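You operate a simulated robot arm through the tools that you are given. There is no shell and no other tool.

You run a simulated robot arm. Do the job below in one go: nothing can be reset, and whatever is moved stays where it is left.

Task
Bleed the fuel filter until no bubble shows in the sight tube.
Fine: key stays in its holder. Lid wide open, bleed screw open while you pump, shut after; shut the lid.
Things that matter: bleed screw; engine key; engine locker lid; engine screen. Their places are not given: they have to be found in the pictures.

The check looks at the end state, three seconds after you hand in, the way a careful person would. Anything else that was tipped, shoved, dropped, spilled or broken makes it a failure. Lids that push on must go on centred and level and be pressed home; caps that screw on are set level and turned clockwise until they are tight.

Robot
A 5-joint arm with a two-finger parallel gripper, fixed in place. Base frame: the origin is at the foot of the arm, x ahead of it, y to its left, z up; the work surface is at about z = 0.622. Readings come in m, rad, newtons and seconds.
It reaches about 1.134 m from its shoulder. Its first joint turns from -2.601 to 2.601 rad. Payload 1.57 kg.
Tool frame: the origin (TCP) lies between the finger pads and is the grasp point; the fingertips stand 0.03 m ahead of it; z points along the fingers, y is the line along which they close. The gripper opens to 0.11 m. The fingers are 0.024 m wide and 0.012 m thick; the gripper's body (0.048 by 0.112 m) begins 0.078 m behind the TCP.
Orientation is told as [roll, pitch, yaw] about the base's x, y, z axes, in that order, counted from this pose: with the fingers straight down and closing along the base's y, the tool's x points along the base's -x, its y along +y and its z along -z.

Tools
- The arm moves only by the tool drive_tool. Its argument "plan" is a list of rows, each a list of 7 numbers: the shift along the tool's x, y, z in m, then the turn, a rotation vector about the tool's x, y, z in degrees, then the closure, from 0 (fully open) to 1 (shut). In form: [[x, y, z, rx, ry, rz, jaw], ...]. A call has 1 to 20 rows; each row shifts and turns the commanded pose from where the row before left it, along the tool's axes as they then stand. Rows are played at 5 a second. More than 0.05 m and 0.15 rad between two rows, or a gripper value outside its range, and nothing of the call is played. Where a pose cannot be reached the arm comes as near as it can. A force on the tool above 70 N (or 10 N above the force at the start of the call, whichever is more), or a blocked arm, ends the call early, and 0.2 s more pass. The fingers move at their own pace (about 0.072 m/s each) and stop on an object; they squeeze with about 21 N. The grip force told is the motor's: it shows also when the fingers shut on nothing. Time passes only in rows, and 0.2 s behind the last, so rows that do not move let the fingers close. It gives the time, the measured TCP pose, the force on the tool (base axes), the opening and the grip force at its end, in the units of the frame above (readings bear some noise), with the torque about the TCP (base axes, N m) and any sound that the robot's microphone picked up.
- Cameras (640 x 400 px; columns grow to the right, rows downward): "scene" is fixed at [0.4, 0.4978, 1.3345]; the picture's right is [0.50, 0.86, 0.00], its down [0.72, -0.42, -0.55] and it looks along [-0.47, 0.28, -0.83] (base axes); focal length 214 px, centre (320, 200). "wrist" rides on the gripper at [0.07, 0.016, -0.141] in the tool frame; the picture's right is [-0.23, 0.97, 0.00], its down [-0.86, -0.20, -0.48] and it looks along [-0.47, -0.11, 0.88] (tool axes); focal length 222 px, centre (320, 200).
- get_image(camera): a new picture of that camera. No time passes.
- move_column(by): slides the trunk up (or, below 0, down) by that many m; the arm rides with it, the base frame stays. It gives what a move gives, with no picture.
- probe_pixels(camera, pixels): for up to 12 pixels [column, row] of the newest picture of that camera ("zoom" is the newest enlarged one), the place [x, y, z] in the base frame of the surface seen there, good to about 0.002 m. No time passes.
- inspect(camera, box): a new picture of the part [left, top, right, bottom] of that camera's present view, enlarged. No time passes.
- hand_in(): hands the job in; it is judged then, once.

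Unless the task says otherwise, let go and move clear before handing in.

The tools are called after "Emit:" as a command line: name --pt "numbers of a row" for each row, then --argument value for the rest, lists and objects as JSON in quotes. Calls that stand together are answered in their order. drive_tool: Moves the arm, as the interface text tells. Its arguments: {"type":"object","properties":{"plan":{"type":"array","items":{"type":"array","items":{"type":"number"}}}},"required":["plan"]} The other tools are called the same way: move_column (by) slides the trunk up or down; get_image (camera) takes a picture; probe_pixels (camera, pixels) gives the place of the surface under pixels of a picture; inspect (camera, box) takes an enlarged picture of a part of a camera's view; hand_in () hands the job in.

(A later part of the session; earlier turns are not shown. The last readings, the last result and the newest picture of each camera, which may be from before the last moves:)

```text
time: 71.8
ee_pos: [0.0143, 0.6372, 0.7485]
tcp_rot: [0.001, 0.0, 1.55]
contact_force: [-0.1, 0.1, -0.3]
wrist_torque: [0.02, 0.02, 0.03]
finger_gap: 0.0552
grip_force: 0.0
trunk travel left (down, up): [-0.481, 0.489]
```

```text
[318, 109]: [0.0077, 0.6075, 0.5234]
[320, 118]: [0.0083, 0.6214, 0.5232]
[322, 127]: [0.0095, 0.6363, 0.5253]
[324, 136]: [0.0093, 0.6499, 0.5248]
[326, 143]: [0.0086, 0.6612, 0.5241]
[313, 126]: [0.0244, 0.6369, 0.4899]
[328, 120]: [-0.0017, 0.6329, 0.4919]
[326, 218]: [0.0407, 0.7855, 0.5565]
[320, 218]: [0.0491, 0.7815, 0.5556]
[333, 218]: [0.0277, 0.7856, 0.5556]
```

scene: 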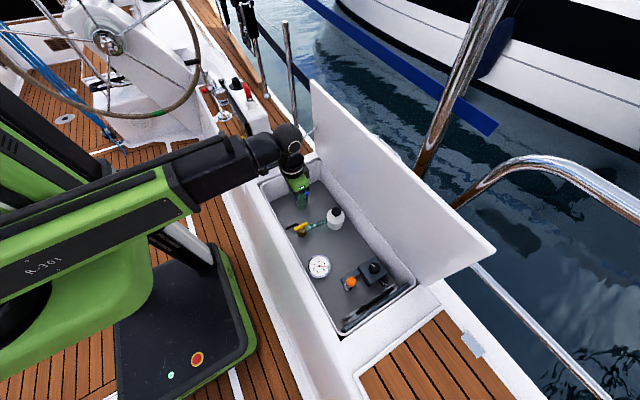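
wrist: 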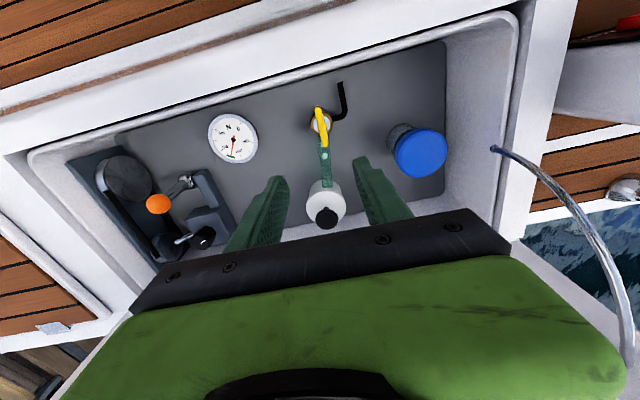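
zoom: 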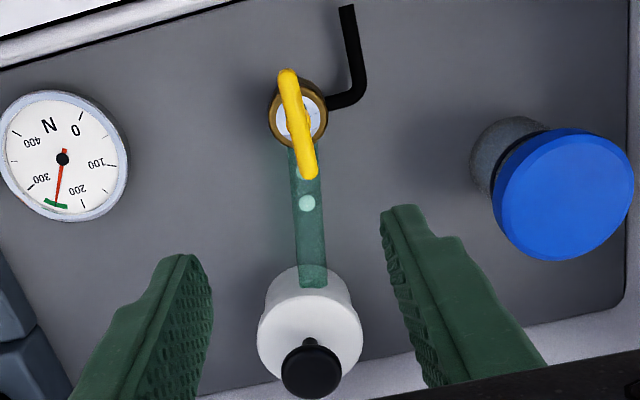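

Handle centre is about (0.011, 0.635). I centre and descend most of the way.

Emit:
drive_tool --pt "0.0022 0.0033 0 0 0 0 0.5" --pt "0 0 0 0 0 0 0.5"

Emit:
move_column --by -0.17

Emit:
get_image --camera "wrist"

Emit:
get_image --camera "scene"

```text
time: 72.4
ee_pos: [0.0109, 0.6336, 0.7481]
tcp_rot: [0.002, 0.0, 1.549]
contact_force: [-0.8, 0.0, 0.6]
wrist_torque: [0.02, 0.03, 0.01]
finger_gap: 0.0552
grip_force: 0.1
trunk travel left (down, up): [-0.481, 0.489]
```

```text
time: 74.3
ee_pos: [0.0105, 0.6345, 0.5786]
tcp_rot: [0.002, -0.002, 1.548]
contact_force: [0.1, 0.0, 0.0]
wrist_torque: [0.01, -0.01, 0.01]
finger_gap: 0.055
grip_force: 0.1
trunk travel left (down, up): [-0.311, 0.659]
```

```text
taken
```

wrist: 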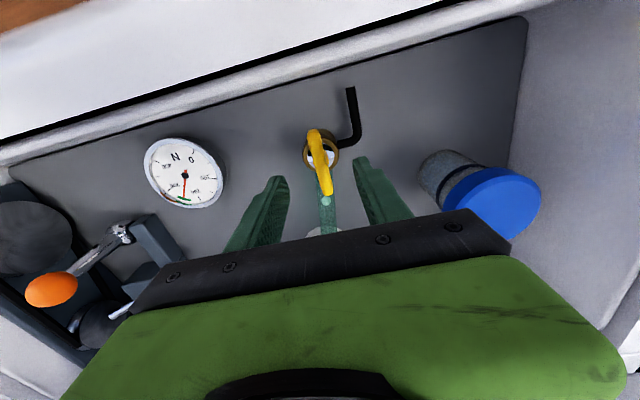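

```text
taken
```

scene: 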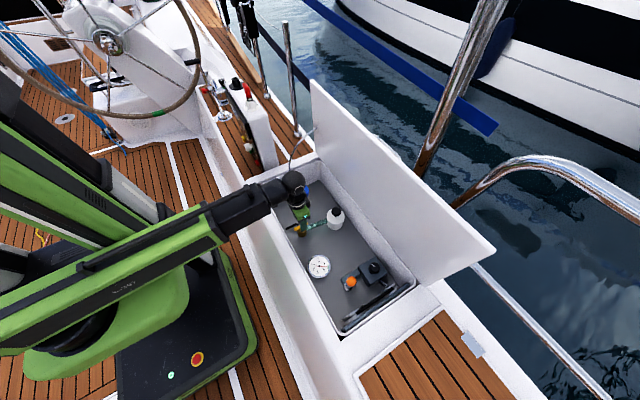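

All clear. I lower the last 0.047 m to put the fingers either side of the T-handle.

Emit:
move_column --by -0.047

Emit:
get_image --camera "wrist"

Emit:
inspect --camera "scene" --box '[200, 150, 360, 270]'

```text
time: 75.2
ee_pos: [0.0109, 0.6346, 0.5307]
tcp_rot: [0.002, -0.002, 1.548]
contact_force: [0.4, -0.2, 0.7]
wrist_torque: [0.0, -0.02, 0.04]
finger_gap: 0.0551
grip_force: 0.1
trunk travel left (down, up): [-0.264, 0.706]
```

```text
taken
```

wrist: 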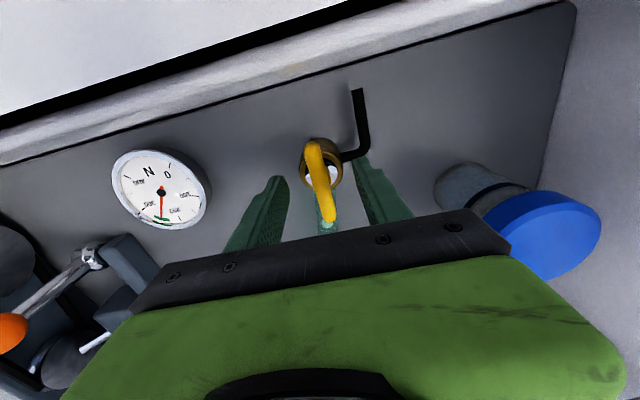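

```text
3.33 times, centred on (280, 210) of scene
```

zoom: 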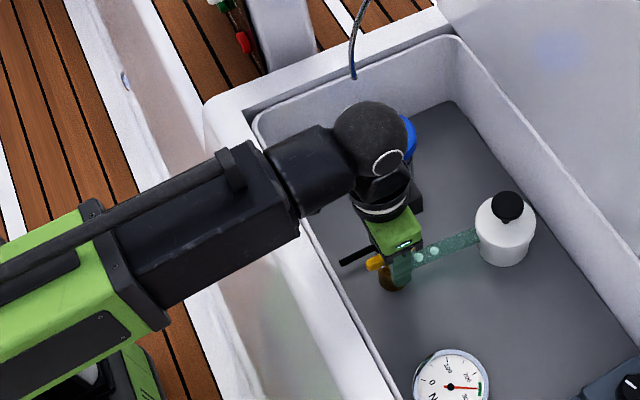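

Fingers straddle the T-handle's centre. I close on it.

Emit:
drive_tool --pt "0 0 0 0 0 0 0.7" --pt "0 0 0 0 0 0 0.85" --pt "0 0 0 0 0 0 1" --pt "0 0 0 0 0 0 1" --pt "0 0 0 0 0 0 1"

Emit:
get_image --camera "wrist"

```text
time: 76.4
ee_pos: [0.0098, 0.6338, 0.5314]
tcp_rot: [0.003, -0.001, 1.549]
contact_force: [-10.0, 1.0, 1.2]
wrist_torque: [-0.03, 0.3, -0.02]
finger_gap: 0.0158
grip_force: 31.2
trunk travel left (down, up): [-0.264, 0.706]
```

```text
taken
```

wrist: 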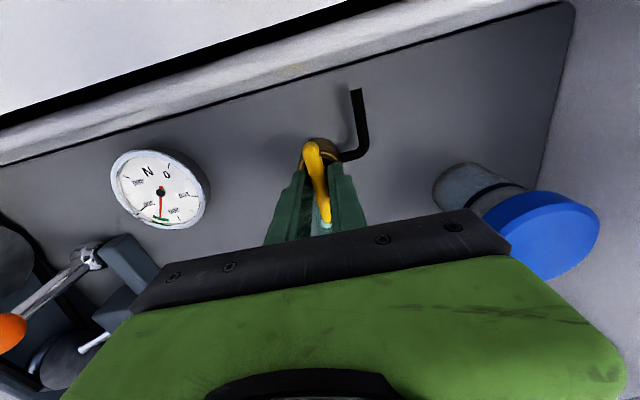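

Gripped (15.8 mm). I turn counter-clockwise 40° and watch the torque.

Emit:
drive_tool --pt "0 0.001 0 0 0 -8 1" --pt "0 0 0 0 0 -8 1" --pt "0 0 0 0 0 -8 1" --pt "0 0 0 0 0 -8 1" --pt "0 0 0 0 0 -8 1"

Emit:
get_image --camera "wrist"

```text
time: 77.6
ee_pos: [0.0104, 0.6342, 0.5308]
tcp_rot: [0.001, -0.002, 2.244]
contact_force: [-3.4, 1.9, 0.7]
wrist_torque: [-0.25, -0.14, -3.28]
finger_gap: 0.0316
grip_force: 40.2
trunk travel left (down, up): [-0.264, 0.706]
```

```text
taken
```

wrist: 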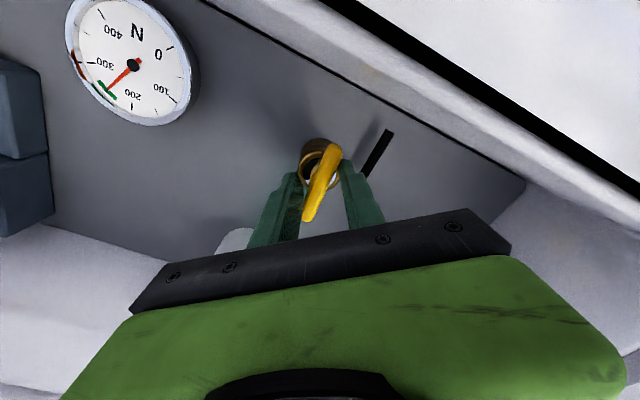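

The fingers were forced open to 31.6 mm with -3.3 N·m: the handle resisted. I check whether it moved.

Emit:
inspect --camera "wrist" --box '[240, 110, 420, 250]'

Emit:
probe_pixels --camera "wrist" --pixels '[[335, 150], [328, 167], [321, 185], [314, 200], [307, 216]]'

Emit:
inspect --camera "scene" --box '[270, 180, 350, 250]'

```text
2.86 times, centred on (330, 180) of wrist
```

zoom: 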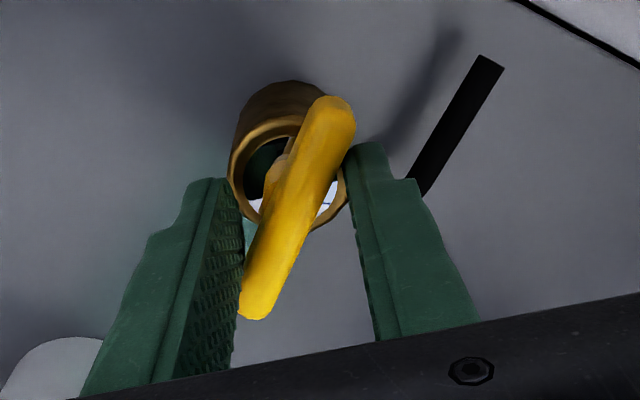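

```text
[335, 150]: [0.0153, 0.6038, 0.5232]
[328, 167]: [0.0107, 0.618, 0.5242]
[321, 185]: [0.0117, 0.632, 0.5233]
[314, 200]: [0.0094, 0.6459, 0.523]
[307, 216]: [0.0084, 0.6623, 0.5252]
```

```text
5.71 times, centred on (310, 215) of scene
```

zoom: 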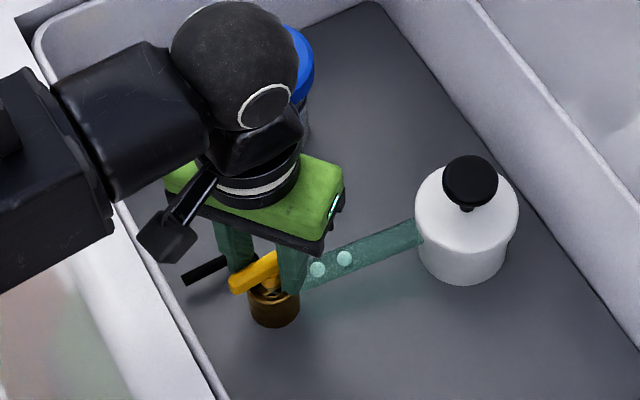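

The handle has turned about 7° counter-clockwise, so it may be stiff/damped. I wait with the fingers still squeezing to see whether it keeps creeping.

Emit:
drive_tool --pt "0 0 0 0 0 0 1" --pt "0 0 0 0 0 0 1" --pt "0 0 0 0 0 0 1" --pt "0 0 0 0 0 0 1" --pt "0 0 0 0 0 0 1"

Emit:
inspect --camera "wrist" --box '[240, 110, 420, 250]'

```text
time: 78.8
ee_pos: [0.0094, 0.6348, 0.5309]
tcp_rot: [0.0, -0.002, 2.245]
contact_force: [0.0, -0.5, -2.5]
wrist_torque: [0.03, -0.15, -3.03]
finger_gap: 0.0314
grip_force: 40.6
trunk travel left (down, up): [-0.264, 0.706]
```

```text
2.86 times, centred on (330, 180) of wrist
```

zoom: 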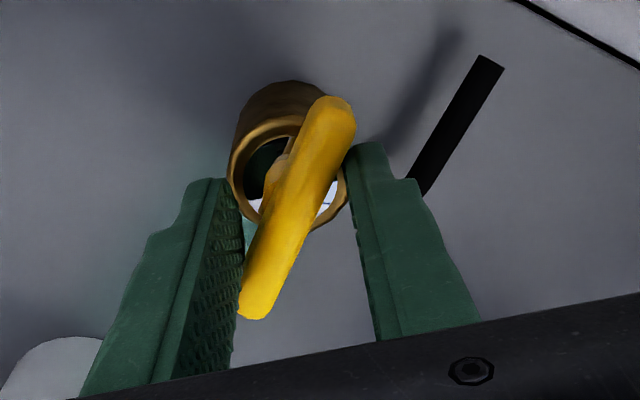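

It holds statically. I release to see whether the handle springs back (a stop) or stays (friction).

Emit:
drive_tool --pt "0 0 0 0 0 0 0.4" --pt "0 0 0 0 0 0 0.4" --pt "0 0 0 0 0 0 0.4"

Emit:
get_image --camera "wrist"

Emit:
inspect --camera "wrist" --box '[240, 110, 420, 250]'

Emit:
probe_pixels --camera "wrist" --pixels '[[333, 148], [328, 165], [321, 185], [314, 200], [311, 210]]'

```text
time: 79.6
ee_pos: [0.0101, 0.6343, 0.5304]
tcp_rot: [0.002, -0.002, 2.247]
contact_force: [0.2, -0.7, -0.2]
wrist_torque: [-0.01, 0.03, -0.06]
finger_gap: 0.0659
grip_force: 0.0
trunk travel left (down, up): [-0.264, 0.706]
```

```text
taken
```

wrist: 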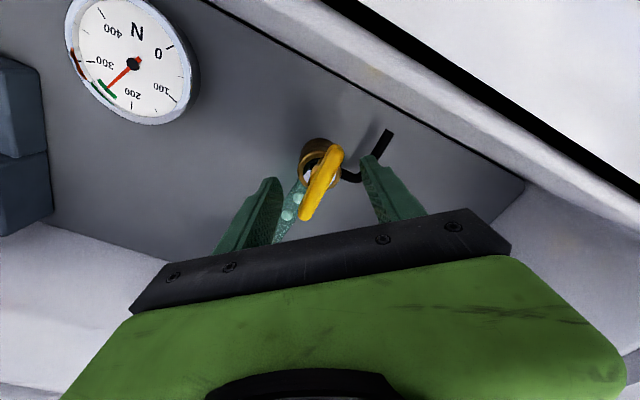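

```text
2.86 times, centred on (330, 180) of wrist
```

zoom: 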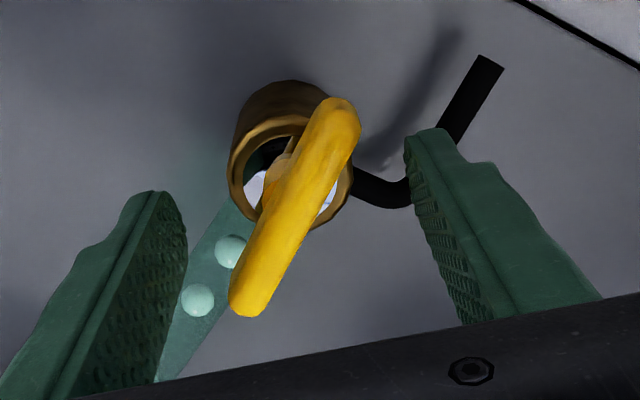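

```text
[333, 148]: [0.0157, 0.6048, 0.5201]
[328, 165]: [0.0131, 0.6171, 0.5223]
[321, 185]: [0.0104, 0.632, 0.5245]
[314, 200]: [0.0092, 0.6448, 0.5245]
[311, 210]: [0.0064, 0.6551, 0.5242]
```

The handle stayed at about 10° CCW: it turns, but with stiff friction, and a central squeeze slips. I'll use the open fingers as a wrench: jaws at ~55 mm so the finger edges push on the handle's ends, and keep turning counter-clockwise.

Emit:
drive_tool --pt "0 0 0 0 0 0 0.5" --pt "0 0 0 0 0 -7 0.5" --pt "0 0 0 0 0 -7 0.5" --pt "0 0 0 0 0 -7 0.5" --pt "0 0 0 0 0 -7 0.5" --pt "0 0 0 0 0 -7 0.5" --pt "0 0 0 0 0 -7 0.5"

Emit:
get_image --camera "wrist"

Emit:
inspect --camera "scene" --box '[270, 180, 350, 250]'

```text
time: 81.2
ee_pos: [0.0209, 0.6329, 0.5319]
tcp_rot: [0.001, 0.021, 2.948]
contact_force: [18.1, -3.1, 3.0]
wrist_torque: [-0.06, -0.2, -0.57]
finger_gap: 0.0657
grip_force: 5.4
trunk travel left (down, up): [-0.264, 0.706]
stopped in row 7: the force on the tool passed its limit at 76 N (the readings are from after the stop); the commanded pose is now the measured one
```

```text
taken
```

wrist: 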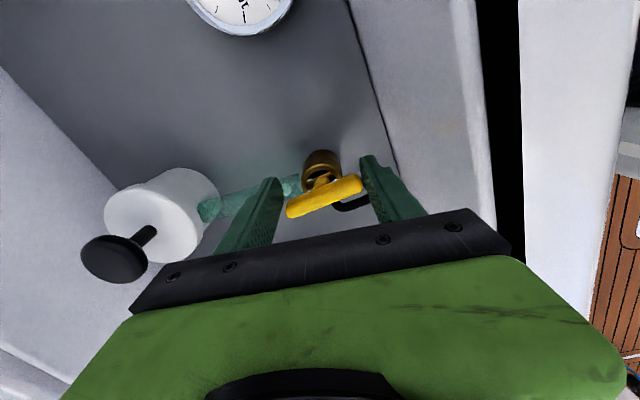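

```text
5.71 times, centred on (310, 215) of scene
```

zoom: 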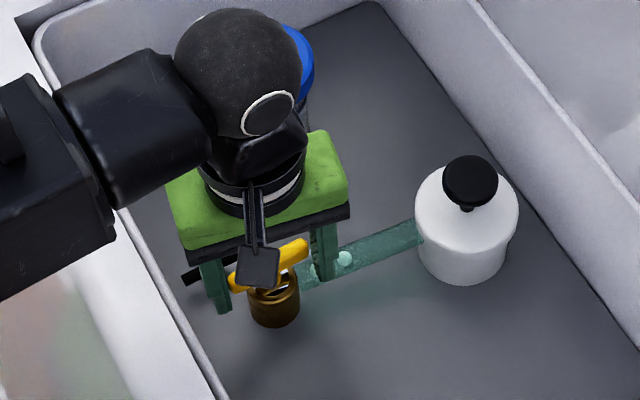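

The fingers slipped past the handle's ends and the tool shifted 1 cm in x. I unwind, recentre on the handle at (0.0105, 0.6345) and look again.

Emit:
drive_tool --pt "0 0 0 0 0 7 0.4" --pt "0 0 0 0 0 7 0.4" --pt "-0.005 0 0 0 0 7 0.4" --pt "-0.0055 0.0005 0 0 0 7 0.4" --pt "0 0 0 0 0 7 0.4" --pt "0 0 0 0 0 7 0.4" --pt "0 0 0 0 0 7 0.4" --pt "0 0 0 0 0 7 0.4" --pt "0 0 0 0 0 7 0.4" --pt "0 0 0 0 0 0 0.4"

Emit:
get_image --camera "wrist"

Emit:
inspect --camera "wrist" --box '[240, 110, 420, 250]'

```text
time: 83.5
ee_pos: [0.0085, 0.6386, 0.5308]
tcp_rot: [-0.015, 0.009, 1.85]
contact_force: [0.1, -0.3, -0.4]
wrist_torque: [0.0, 0.03, 0.04]
finger_gap: 0.0661
grip_force: 0.1
trunk travel left (down, up): [-0.264, 0.706]
```

```text
taken
```

wrist: 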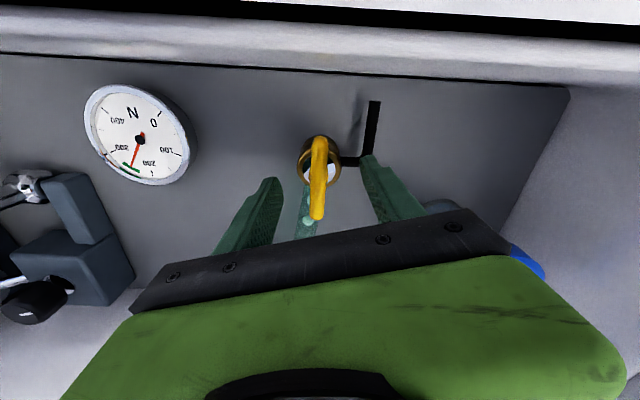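

```text
2.86 times, centred on (330, 180) of wrist
```

zoom: 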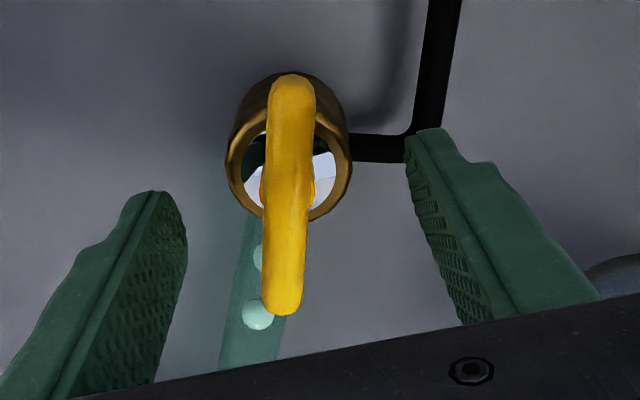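

Emit:
probe_pixels --camera "wrist" --pixels '[[321, 139], [320, 150], [319, 165], [319, 180], [318, 195], [318, 208], [317, 216], [313, 185], [325, 185]]'

```text
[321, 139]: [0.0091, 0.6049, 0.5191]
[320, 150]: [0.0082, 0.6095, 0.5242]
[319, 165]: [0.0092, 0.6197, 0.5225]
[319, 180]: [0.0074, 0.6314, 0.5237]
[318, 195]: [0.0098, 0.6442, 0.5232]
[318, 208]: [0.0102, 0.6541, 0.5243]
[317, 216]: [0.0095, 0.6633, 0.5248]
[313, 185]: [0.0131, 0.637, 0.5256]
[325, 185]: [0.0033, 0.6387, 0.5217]
```

The handle is back along y (pushed back during unwinding with little force), so clockwise moved easily while counter-clockwise resisted. I realign, grip, and test a gentle turn each way to learn which way is free.

Emit:
drive_tool --pt "0.004 0 0 0 0 0 0.4" --pt "0 0 0 0 0 8 0.4" --pt "0 0 0 0 0 8 0.4" --pt "0 0 0 0 0 0 0.7" --pt "0 0 0 0 0 0 1" --pt "0 0 0 0 0 0 1" --pt "0 0 0 0 0 0 1"

Emit:
drive_tool --pt "0 0 0 0 0 3 1" --pt "0 0 0 0 0 3 1" --pt "0 0 0 0 0 3 1" --pt "0 0 0 0 0 3 1"

Emit:
inspect --camera "wrist" --box '[240, 110, 420, 250]'

```text
time: 85.0
ee_pos: [0.0099, 0.634, 0.5307]
tcp_rot: [-0.017, 0.002, 1.574]
contact_force: [1.6, 0.4, 0.5]
wrist_torque: [0.0, -0.01, -0.08]
finger_gap: 0.0155
grip_force: 31.3
trunk travel left (down, up): [-0.264, 0.706]
```

```text
time: 86.0
ee_pos: [0.0082, 0.6323, 0.5298]
tcp_rot: [-0.016, 0.001, 1.365]
contact_force: [3.3, 5.1, 2.9]
wrist_torque: [-0.43, 0.05, 0.03]
finger_gap: 0.0159
grip_force: 31.6
trunk travel left (down, up): [-0.264, 0.706]
```

```text
2.86 times, centred on (330, 180) of wrist
```

zoom: 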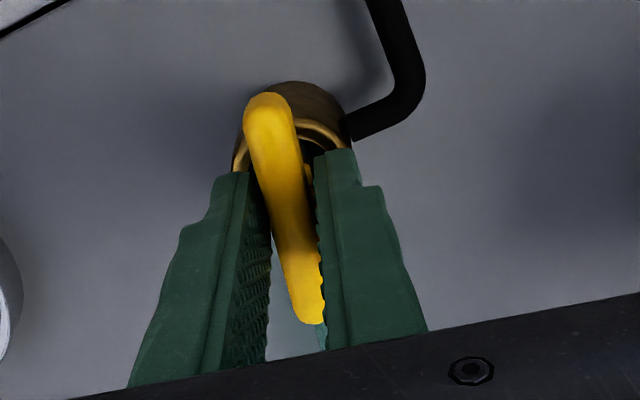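

Clockwise turns freely (torque 0.03 N·m). I continue clockwise to find where it becomes tight, and watch the handle's height.

Emit:
drive_tool --pt "0 0 0 0 0 6 1" --pt "0 0 0 0 0 6 1" --pt "0 0 0 0 0 6 1" --pt "0 0 0 0 0 6 1" --pt "0 0 0 0 0 6 1"

Emit:
get_image --camera "wrist"

Emit:
inspect --camera "scene" --box '[270, 180, 350, 250]'

```text
time: 87.2
ee_pos: [0.0085, 0.6335, 0.5316]
tcp_rot: [-0.012, -0.009, 0.841]
contact_force: [-7.6, 13.7, 7.1]
wrist_torque: [-0.01, 0.67, 0.04]
finger_gap: 0.0155
grip_force: 31.6
trunk travel left (down, up): [-0.264, 0.706]
```

```text
taken
```

wrist: 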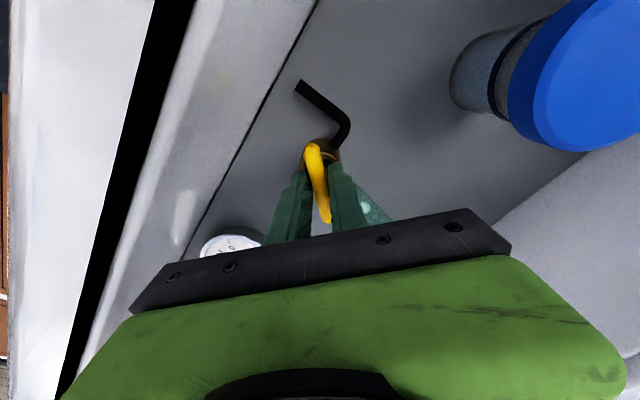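

```text
5.71 times, centred on (310, 215) of scene
```

zoom: 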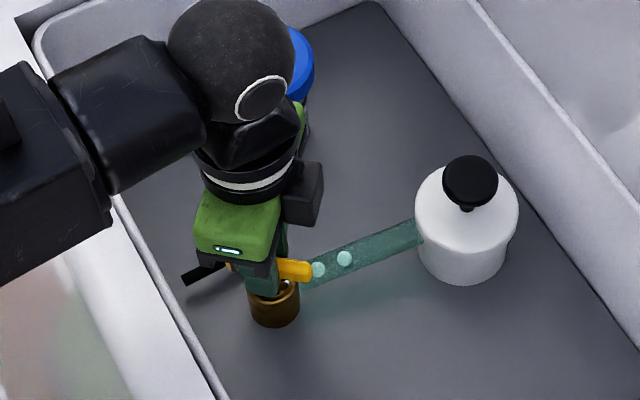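

Still free after 42° clockwise. I continue another 60°.

Emit:
drive_tool --pt "0 0 0 0 0 6 1" --pt "0 0 0 0 0 6 1" --pt "0 0 0 0 0 6 1" --pt "0 0 0 0 0 6 1" --pt "0 0 0 0 0 6 1" --pt "0 0 0 0 0 6 1" --pt "0 0 0 0 0 6 1" --pt "0 0 0 0 0 6 1"

Emit:
get_image --camera "wrist"

Emit:
inspect --camera "scene" --box '[270, 180, 350, 250]'

```text
time: 89.0
ee_pos: [0.0096, 0.6341, 0.5289]
tcp_rot: [-0.001, -0.018, 0.003]
contact_force: [-16.4, 24.7, 7.8]
wrist_torque: [0.7, 0.41, 0.22]
finger_gap: 0.016
grip_force: 30.8
trunk travel left (down, up): [-0.264, 0.706]
```

```text
taken
```

wrist: 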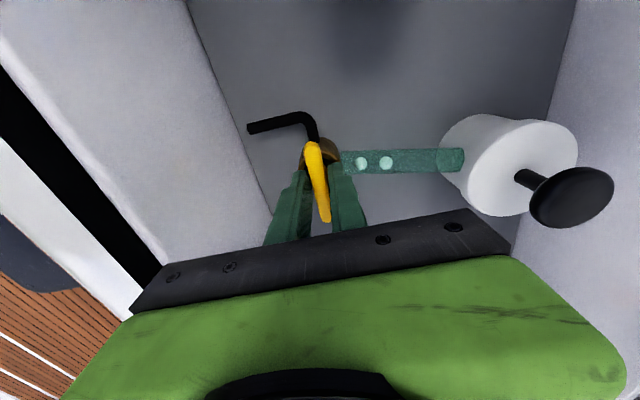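

```text
5.71 times, centred on (310, 215) of scene
```

zoom: 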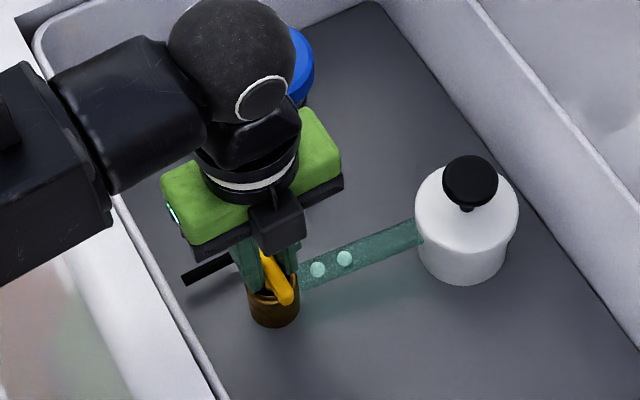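

Handle now 90° clockwise from the start, still free. I continue to see if it tightens.

Emit:
drive_tool --pt "0 0 0 0 0 6 1" --pt "0 0 0 0 0 6 1" --pt "0 0 0 0 0 6 1" --pt "0 0 0 0 0 6 1" --pt "0 0 0 0 0 6 1"

Emit:
get_image --camera "wrist"

Emit:
inspect --camera "wrist" --box '[240, 110, 420, 250]'

```text
time: 90.2
ee_pos: [0.0087, 0.6342, 0.5301]
tcp_rot: [0.009, -0.014, -0.519]
contact_force: [-12.1, 27.2, -0.1]
wrist_torque: [0.4, 0.09, 2.19]
finger_gap: 0.0261
grip_force: 36.7
trunk travel left (down, up): [-0.264, 0.706]
```

```text
taken
```

wrist: 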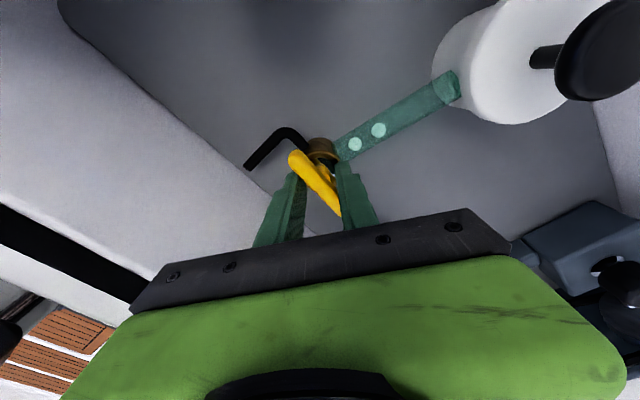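

```text
2.86 times, centred on (330, 180) of wrist
```

zoom: 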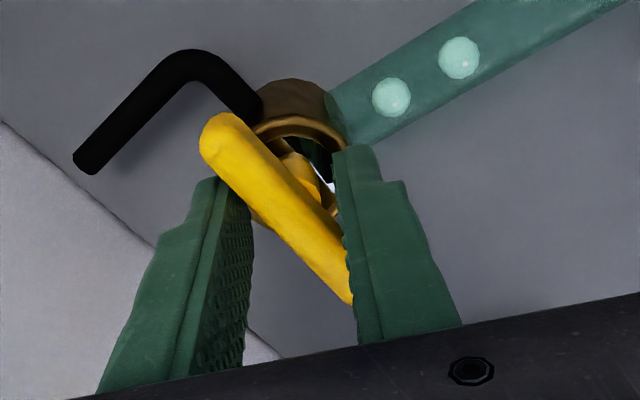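

It tightened near 100° clockwise (2.2 N·m, jaws slipping), so the screw's travel is about a quarter turn. I release and measure the handle's angle and height here.

Emit:
drive_tool --pt "0 0 0 0 0 -6 1" --pt "0 0 0 0 0 -6 1" --pt "0 0 0 0 0 0 0.4" --pt "0 0 0 0 0 0 0.4" --pt "0 0 0 0 0 0 0.4"

Emit:
get_image --camera "wrist"

Emit:
inspect --camera "wrist" --box '[240, 110, 420, 250]'

```text
time: 91.5
ee_pos: [0.0093, 0.633, 0.5314]
tcp_rot: [0.003, -0.017, -0.311]
contact_force: [-0.5, 0.1, -0.3]
wrist_torque: [0.02, 0.0, -0.01]
finger_gap: 0.0659
grip_force: 0.0
trunk travel left (down, up): [-0.264, 0.706]
```

```text
taken
```

wrist: 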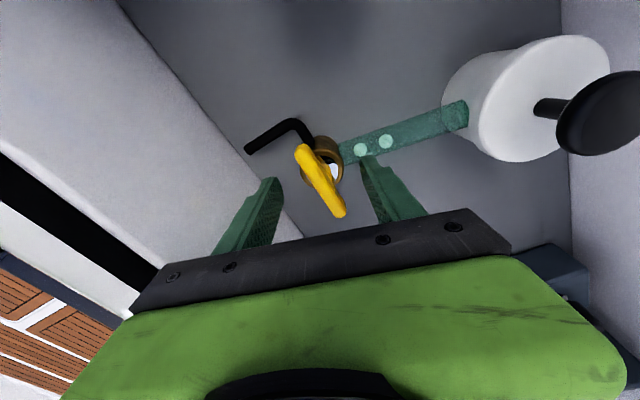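

```text
2.86 times, centred on (330, 180) of wrist
```

zoom: 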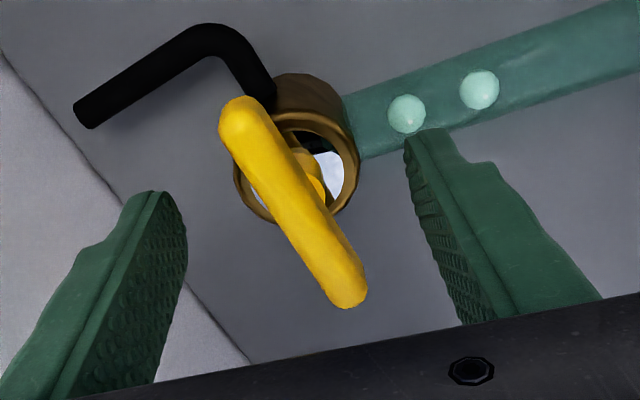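

Emit:
probe_pixels --camera "wrist" --pixels '[[303, 150], [310, 163], [318, 178], [326, 192], [334, 205], [340, 214], [333, 172], [316, 143], [330, 150]]'

Emit:
inspect --camera "scene" --box '[270, 180, 350, 250]'

```text
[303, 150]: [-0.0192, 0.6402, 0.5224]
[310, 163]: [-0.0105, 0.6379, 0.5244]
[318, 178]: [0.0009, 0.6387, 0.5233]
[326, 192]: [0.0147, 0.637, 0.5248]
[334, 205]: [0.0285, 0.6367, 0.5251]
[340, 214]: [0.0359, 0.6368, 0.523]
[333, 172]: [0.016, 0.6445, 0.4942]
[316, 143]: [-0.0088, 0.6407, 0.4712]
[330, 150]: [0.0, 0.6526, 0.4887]
```

```text
5.71 times, centred on (310, 215) of scene
```

zoom: 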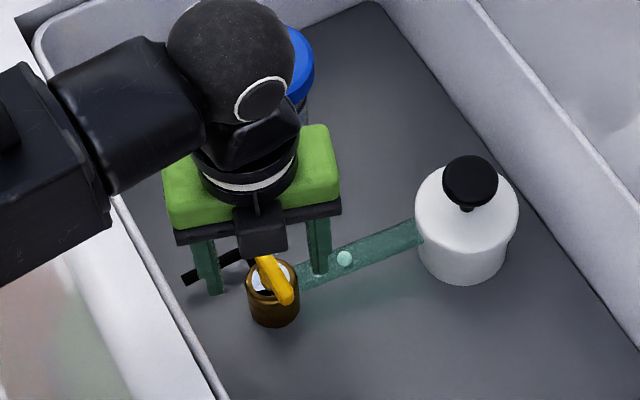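

The handle now lies along x (about -93° clockwise from the start), free travel lying between there and about +10°. Which end is "open" I'll determine by one pump stroke and watching the bubbles. I rise, spin to yaw 90°, close the fingers and go over the plunger with a slight outward tilt to keep the wrist off the lid.

Emit:
move_column --by 0.15

Emit:
drive_tool --pt "0 0 0 0 0 -8.3 1" --pt "0 0 0 0 0 -8.3 1" --pt "0 0 0 0 0 -8.3 1" --pt "0 0 0 0 0 -8.3 1" --pt "0 0 0 0 0 -8.3 1" --pt "0 0 0 0 0 -8.3 1" --pt "0 0 0 0 0 -8.3 1" --pt "0 0 0 0 0 -8.3 1" --pt "0 0 0 0 0 -8.3 1" --pt "0 0 0 0 0 -8.3 1" --pt "0 0 0 0 0 -8.3 1" --pt "0 0 0 0 0 -8.3 1" --pt "0 0 0 0 0 -8.2 1" --pt "0 0 0 0 -6 0 1" --pt "0 0 0 0 -6 0 1"

Emit:
get_image --camera "wrist"

Emit:
get_image --camera "scene"

```text
time: 93.2
ee_pos: [0.0091, 0.6335, 0.6801]
tcp_rot: [0.002, -0.018, -0.309]
contact_force: [0.0, 0.3, -0.2]
wrist_torque: [-0.01, 0.0, 0.01]
finger_gap: 0.0658
grip_force: 0.1
trunk travel left (down, up): [-0.414, 0.556]
```

```text
time: 96.4
ee_pos: [0.0094, 0.6338, 0.6857]
tcp_rot: [-0.015, -0.208, 1.575]
contact_force: [0.9, -0.9, -0.7]
wrist_torque: [-0.02, -0.02, 0.01]
finger_gap: 0.0
grip_force: 20.9
out of reach, approached as far as the arm can: row 15
trunk travel left (down, up): [-0.414, 0.556]
```

```text
taken
```

wrist: 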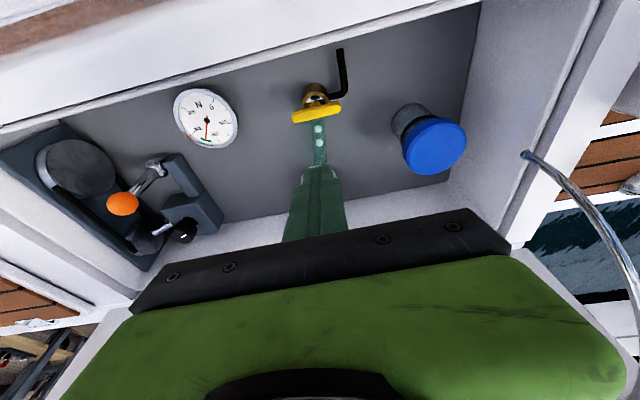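

```text
taken
```

scene: 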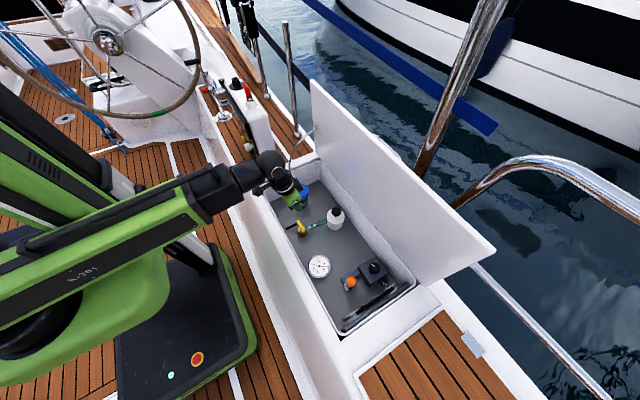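

I move over the plunger at (0.042, 0.787), keeping height.

Emit:
drive_tool --pt "-0.0362 -0.0082 0.0077 0 0 0 1" --pt "-0.0362 -0.0082 0.0077 0 0 0 1" --pt "-0.0362 -0.0082 0.0077 0 0 0 1" --pt "-0.0362 -0.0082 0.0077 0 0 0 1" --pt "0 0 0 0 0 0 1"

Emit:
get_image --camera "wrist"

Emit:
get_image --camera "scene"

Emit:
inspect --camera "scene" --box '[270, 160, 370, 250]'

```text
time: 97.6
ee_pos: [0.0423, 0.7809, 0.6854]
tcp_rot: [-0.018, -0.207, 1.574]
contact_force: [1.0, -0.8, -0.5]
wrist_torque: [0.01, 0.0, 0.01]
finger_gap: 0.0
grip_force: 20.5
trunk travel left (down, up): [-0.414, 0.556]
```

```text
taken
```

wrist: 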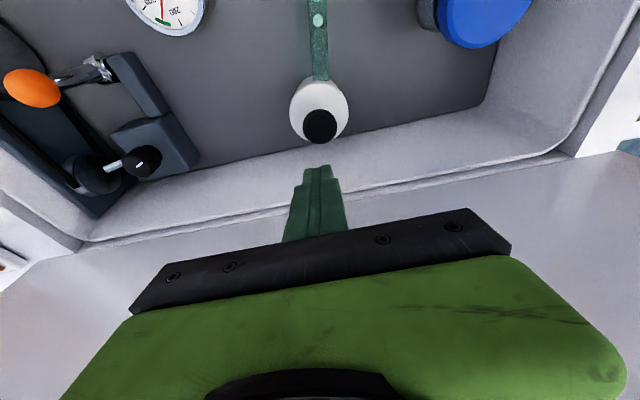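

```text
taken
```

scene: 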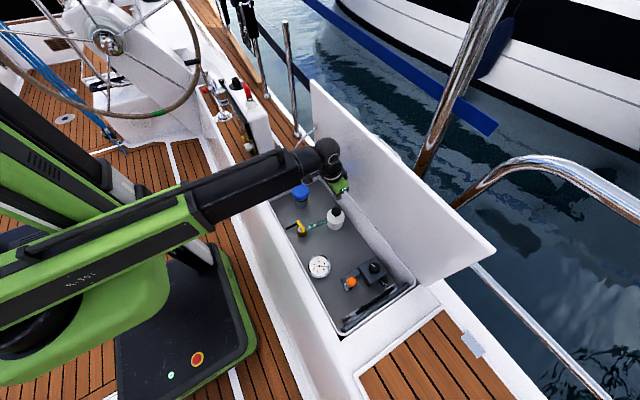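

```text
4.44 times, centred on (320, 205) of scene
```

zoom: 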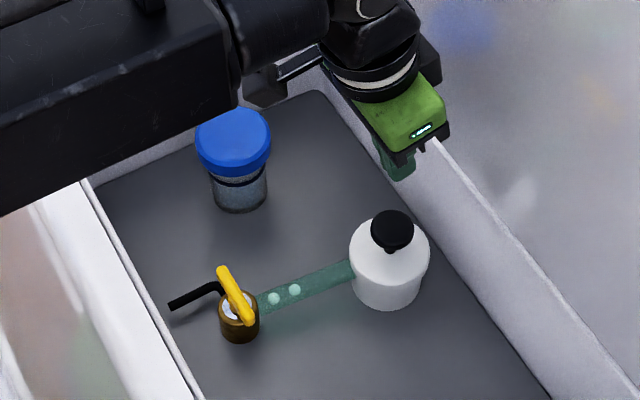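

The scene view now shows both bubbles (274,299) and (294,290) in the zoom. I verify the plunger's centre.

Emit:
probe_pixels --camera "wrist" --pixels '[[320, 126], [306, 126], [334, 126], [320, 113], [320, 139]]'

Emit:
move_column --by -0.085

Emit:
inspect --camera "scene" --box '[270, 160, 370, 250]'

Emit:
get_image --camera "wrist"

```text
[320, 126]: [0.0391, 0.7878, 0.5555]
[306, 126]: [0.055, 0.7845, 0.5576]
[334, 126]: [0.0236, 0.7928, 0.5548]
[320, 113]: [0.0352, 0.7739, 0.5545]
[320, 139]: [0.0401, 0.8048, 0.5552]
```

```text
time: 98.8
ee_pos: [0.0429, 0.7808, 0.6009]
tcp_rot: [-0.017, -0.207, 1.573]
contact_force: [-1.0, -0.3, -0.7]
wrist_torque: [-0.02, 0.0, 0.02]
finger_gap: 0.0
grip_force: 21.7
trunk travel left (down, up): [-0.329, 0.641]
```

```text
4.44 times, centred on (320, 205) of scene
```

zoom: 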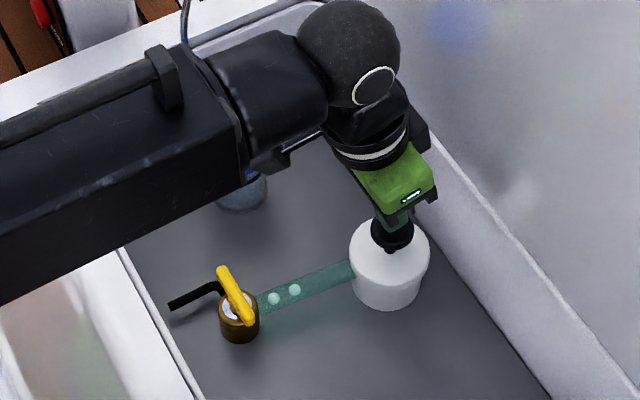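

```text
taken
```

wrist: 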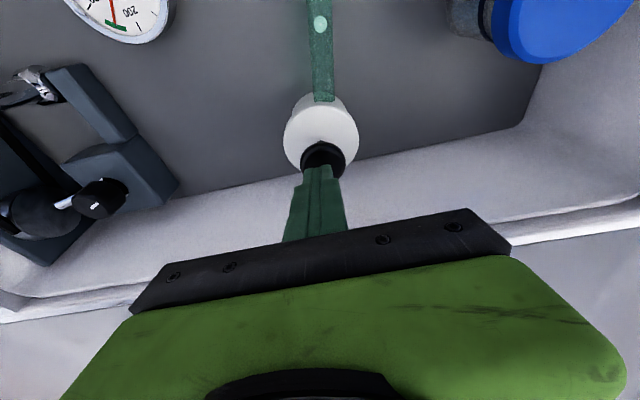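

The fingertips are 1.5 cm above the knob. I press down 0.03 m (about 14 mm of stroke).

Emit:
move_column --by -0.03

Emit:
inspect --camera "scene" --box '[270, 160, 370, 250]'

```text
time: 99.6
ee_pos: [0.0431, 0.7805, 0.5701]
tcp_rot: [-0.016, -0.205, 1.576]
contact_force: [0.4, 1.2, 2.8]
wrist_torque: [-0.01, 0.01, -0.02]
finger_gap: 0.0
grip_force: 20.7
trunk travel left (down, up): [-0.299, 0.671]
```

```text
4.44 times, centred on (320, 205) of scene
```

zoom: 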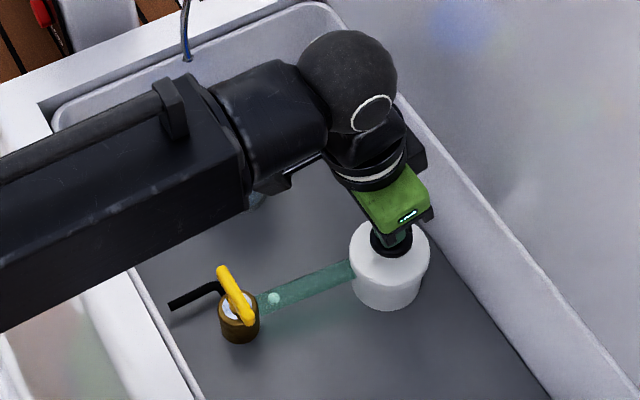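

One of the two bubbles is gone after that stroke, so the screw is open in this position and the pump works. I raise the tool to let the plunger return, then press again.

Emit:
move_column --by 0.03

Emit:
inspect --camera "scene" --box '[270, 160, 370, 250]'

Emit:
move_column --by -0.032

Emit:
inspect --camera "scene" --box '[270, 160, 370, 250]'

```text
time: 100.3
ee_pos: [0.0417, 0.782, 0.6011]
tcp_rot: [-0.016, -0.206, 1.574]
contact_force: [-0.1, 0.1, -0.2]
wrist_torque: [-0.02, -0.01, 0.01]
finger_gap: 0.0001
grip_force: 21.1
trunk travel left (down, up): [-0.329, 0.641]
```

```text
4.44 times, centred on (320, 205) of scene
```

zoom: 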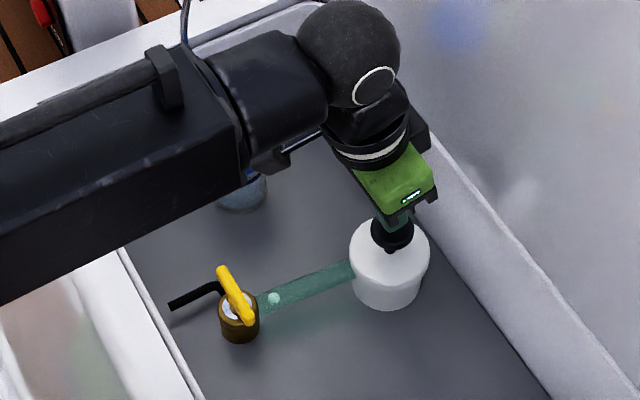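

```text
time: 101.1
ee_pos: [0.0432, 0.7808, 0.5704]
tcp_rot: [-0.018, -0.207, 1.574]
contact_force: [-0.2, 0.6, 3.1]
wrist_torque: [0.01, 0.04, -0.01]
finger_gap: 0.0
grip_force: 21.1
trunk travel left (down, up): [-0.297, 0.673]
```

```text
4.44 times, centred on (320, 205) of scene
```

zoom: 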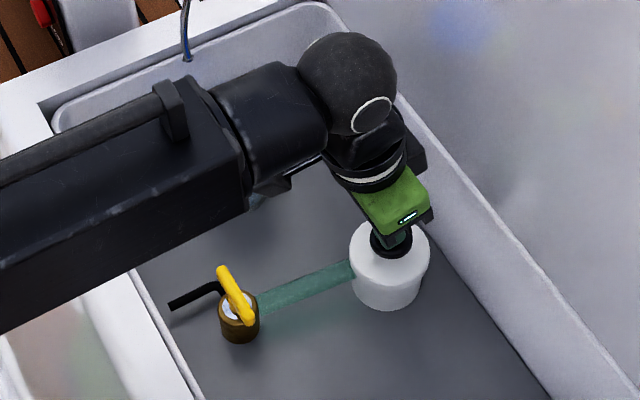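

No bubble shows in the tube now. I rise, untilt and return above the T-handle (centre about 0.010, 0.637) with yaw ≈ -3° to match its present direction.

Emit:
move_column --by 0.115

Emit:
drive_tool --pt "0 0 0 0 6 0 1" --pt "0 0 0 0 6 0 1" --pt "0.036 0.0083 0 0 0 0 0.7" --pt "0.036 0.0083 0 0 0 0 0.4" --pt "0.036 0.0083 0 0 0 0 0.4" --pt "0.036 0.0083 0 0 0 0 0.4" --pt "0 0 0 0 0 8.4 0.4" --pt "0 0 0 0 0 8.4 0.4" --pt "0 0 0 0 0 8.4 0.4" --pt "0 0 0 0 0 8.4 0.4" --pt "0 0 0 0 0 8.4 0.4" --pt "0 0 0 0 0 8.4 0.4" --pt "0 0 0 0 0 8.4 0.4" --pt "0 0 0 0 0 8.4 0.4" --pt "0 0 0 0 0 8.4 0.4" --pt "0 0 0 0 0 8.4 0.4" --pt "0 0 0 0 0 8.4 0.4"

Emit:
get_image --camera "wrist"

Emit:
inspect --camera "wrist" --box '[240, 40, 440, 220]'

Emit:
inspect --camera "scene" --box '[270, 180, 370, 250]'

```text
time: 102.5
ee_pos: [0.0424, 0.7798, 0.6836]
tcp_rot: [-0.018, -0.205, 1.574]
contact_force: [-0.2, -0.5, 0.2]
wrist_torque: [-0.01, -0.01, -0.02]
finger_gap: 0.0002
grip_force: 21.0
trunk travel left (down, up): [-0.412, 0.558]
```

```text
time: 106.1
ee_pos: [0.009, 0.637, 0.6792]
tcp_rot: [-0.002, -0.017, -0.044]
contact_force: [0.3, 0.0, 0.1]
wrist_torque: [0.03, -0.01, 0.01]
finger_gap: 0.066
grip_force: 0.0
out of reach, approached as far as the arm can: row 1
trunk travel left (down, up): [-0.412, 0.558]
```

```text
taken
```

wrist: 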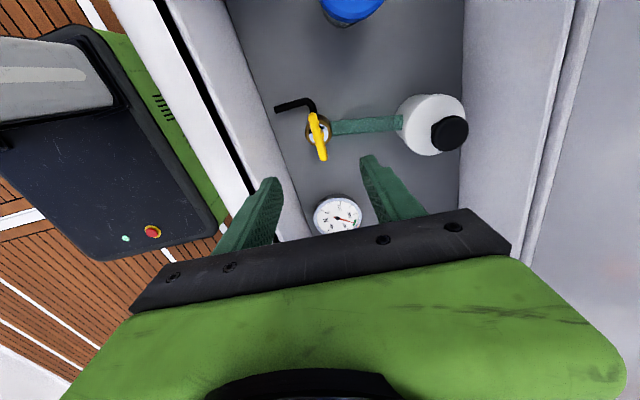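

```text
2.22 times, centred on (340, 130) of wrist
```

zoom: 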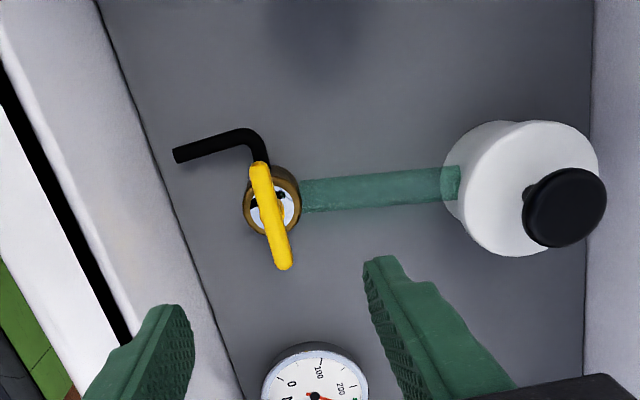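

```text
5.71 times, centred on (320, 215) of scene
```

zoom: 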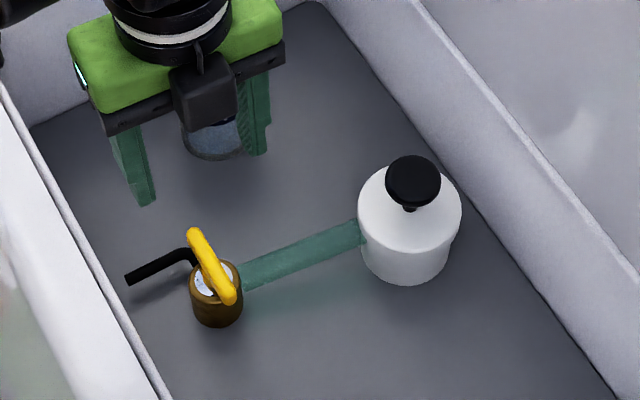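

The tube is clear of bubbles in both views. I descend on the handle and grip it.

Emit:
move_column --by -0.148

Emit:
drive_tool --pt "0 0 0 0 0 0 0.6" --pt "0 0 0 0 0 0 0.8" --pt "0 0 0 0 0 0 1" --pt "0 0 0 0 0 0 1" --pt "0 0 0 0 0 0 1"

Emit:
get_image --camera "wrist"

```text
time: 107.9
ee_pos: [0.009, 0.637, 0.5319]
tcp_rot: [-0.005, -0.016, -0.042]
contact_force: [-0.3, 0.5, 0.4]
wrist_torque: [0.02, -0.03, 0.02]
finger_gap: 0.066
grip_force: 0.1
trunk travel left (down, up): [-0.264, 0.706]
```

```text
time: 109.1
ee_pos: [0.0086, 0.6351, 0.5316]
tcp_rot: [-0.007, -0.017, -0.041]
contact_force: [-0.5, -31.2, -15.8]
wrist_torque: [-0.65, 0.2, -0.06]
finger_gap: 0.0158
grip_force: 31.5
trunk travel left (down, up): [-0.264, 0.706]
```

```text
taken
```

wrist: 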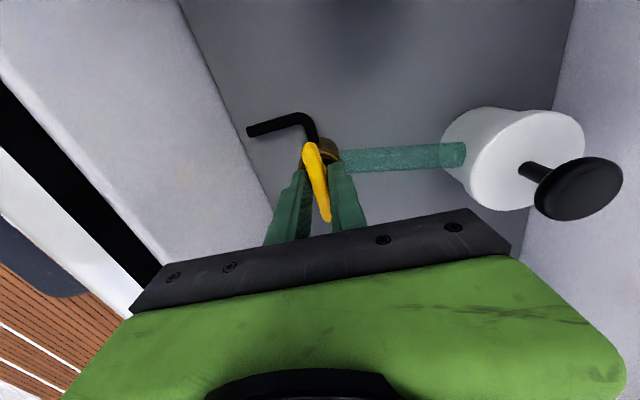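

Gripped, with the bar slightly inboard of my centre; I shift 3.5 mm and turn counter-clockwise back toward the starting (shut) position.

Emit:
drive_tool --pt "0 -0.0035 0 0 0 0 1" --pt "0 0 0 0 0 -6 1" --pt "0 0 0 0 0 -6 1" --pt "0 0 0 0 0 -6 1" --pt "0 0 0 0 0 -6 1" --pt "0 0 0 0 0 -6 1" --pt "0 0 0 0 0 -6 1" --pt "0 0 0 0 0 -6 1" --pt "0 0 0 0 0 -6 1" --pt "0 0 0 0 0 -6 1" --pt "0 0 0 0 0 -6 1" --pt "0 0 0 0 0 -6 1" --pt "0 0 0 0 0 -6 1" --pt "0 0 0 0 0 -6 1" --pt "0 0 0 0 0 -6 1"

Emit:
get_image --camera "wrist"

Emit:
inspect --camera "scene" --box '[270, 180, 350, 250]'

```text
time: 112.3
ee_pos: [0.0085, 0.6334, 0.5303]
tcp_rot: [-0.018, 0.0, 1.427]
contact_force: [7.7, 18.2, 9.4]
wrist_torque: [1.07, -0.25, 0.05]
finger_gap: 0.0158
grip_force: 30.7
trunk travel left (down, up): [-0.264, 0.706]
```

```text
taken
```

wrist: 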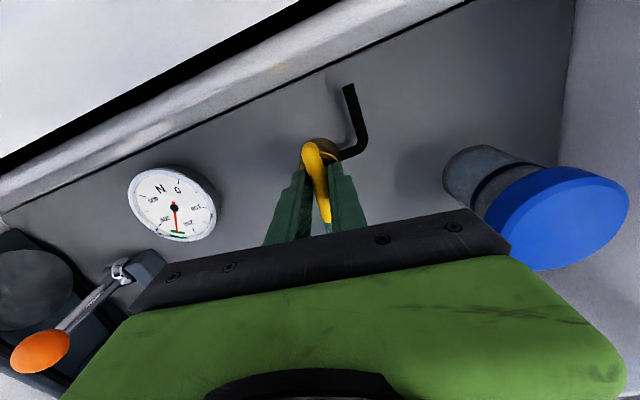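

```text
5.71 times, centred on (310, 215) of scene
```

zoom: 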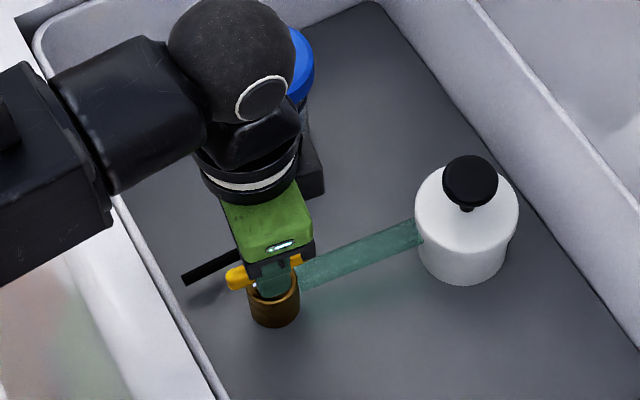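

The handle followed freely to yaw 82°. I go on in small steps until it tightens.

Emit:
drive_tool --pt "0 0 0 0 0 -4 1" --pt "0 0 0 0 0 -4 1" --pt "0 0 0 0 0 -2 1"

Emit:
drive_tool --pt "0 0 0 0 0 -3 1" --pt "0 0 0 0 0 -3 1"

Emit:
drive_tool --pt "0 0 0 0 0 -3 1" --pt "0 0 0 0 0 -3 1"

Emit:
inspect --camera "wrist" --box '[240, 110, 420, 250]'

```text
time: 113.1
ee_pos: [0.0086, 0.6337, 0.5299]
tcp_rot: [-0.016, 0.005, 1.599]
contact_force: [10.2, 10.0, 4.0]
wrist_torque: [0.8, -0.26, -0.09]
finger_gap: 0.0155
grip_force: 31.1
trunk travel left (down, up): [-0.264, 0.706]
```

```text
time: 113.7
ee_pos: [0.0104, 0.6327, 0.5315]
tcp_rot: [-0.017, 0.009, 1.702]
contact_force: [13.9, -1.8, -0.7]
wrist_torque: [0.03, -0.38, -0.29]
finger_gap: 0.0156
grip_force: 31.7
trunk travel left (down, up): [-0.264, 0.706]
```

```text
time: 114.3
ee_pos: [0.0092, 0.633, 0.5312]
tcp_rot: [-0.014, 0.009, 1.808]
contact_force: [17.3, -11.6, -6.4]
wrist_torque: [0.09, 0.44, -1.14]
finger_gap: 0.0175
grip_force: 32.4
trunk travel left (down, up): [-0.264, 0.706]
```

```text
2.86 times, centred on (330, 180) of wrist
```

zoom: 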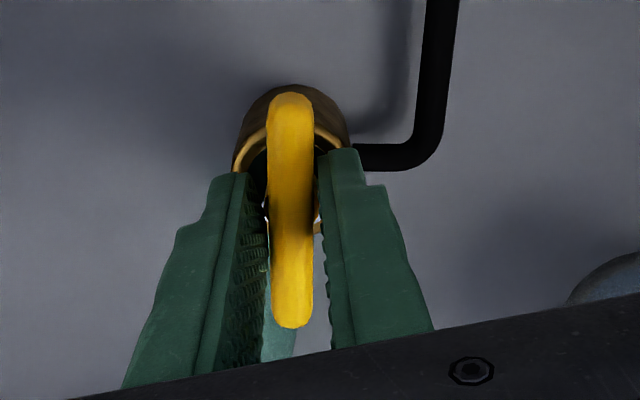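

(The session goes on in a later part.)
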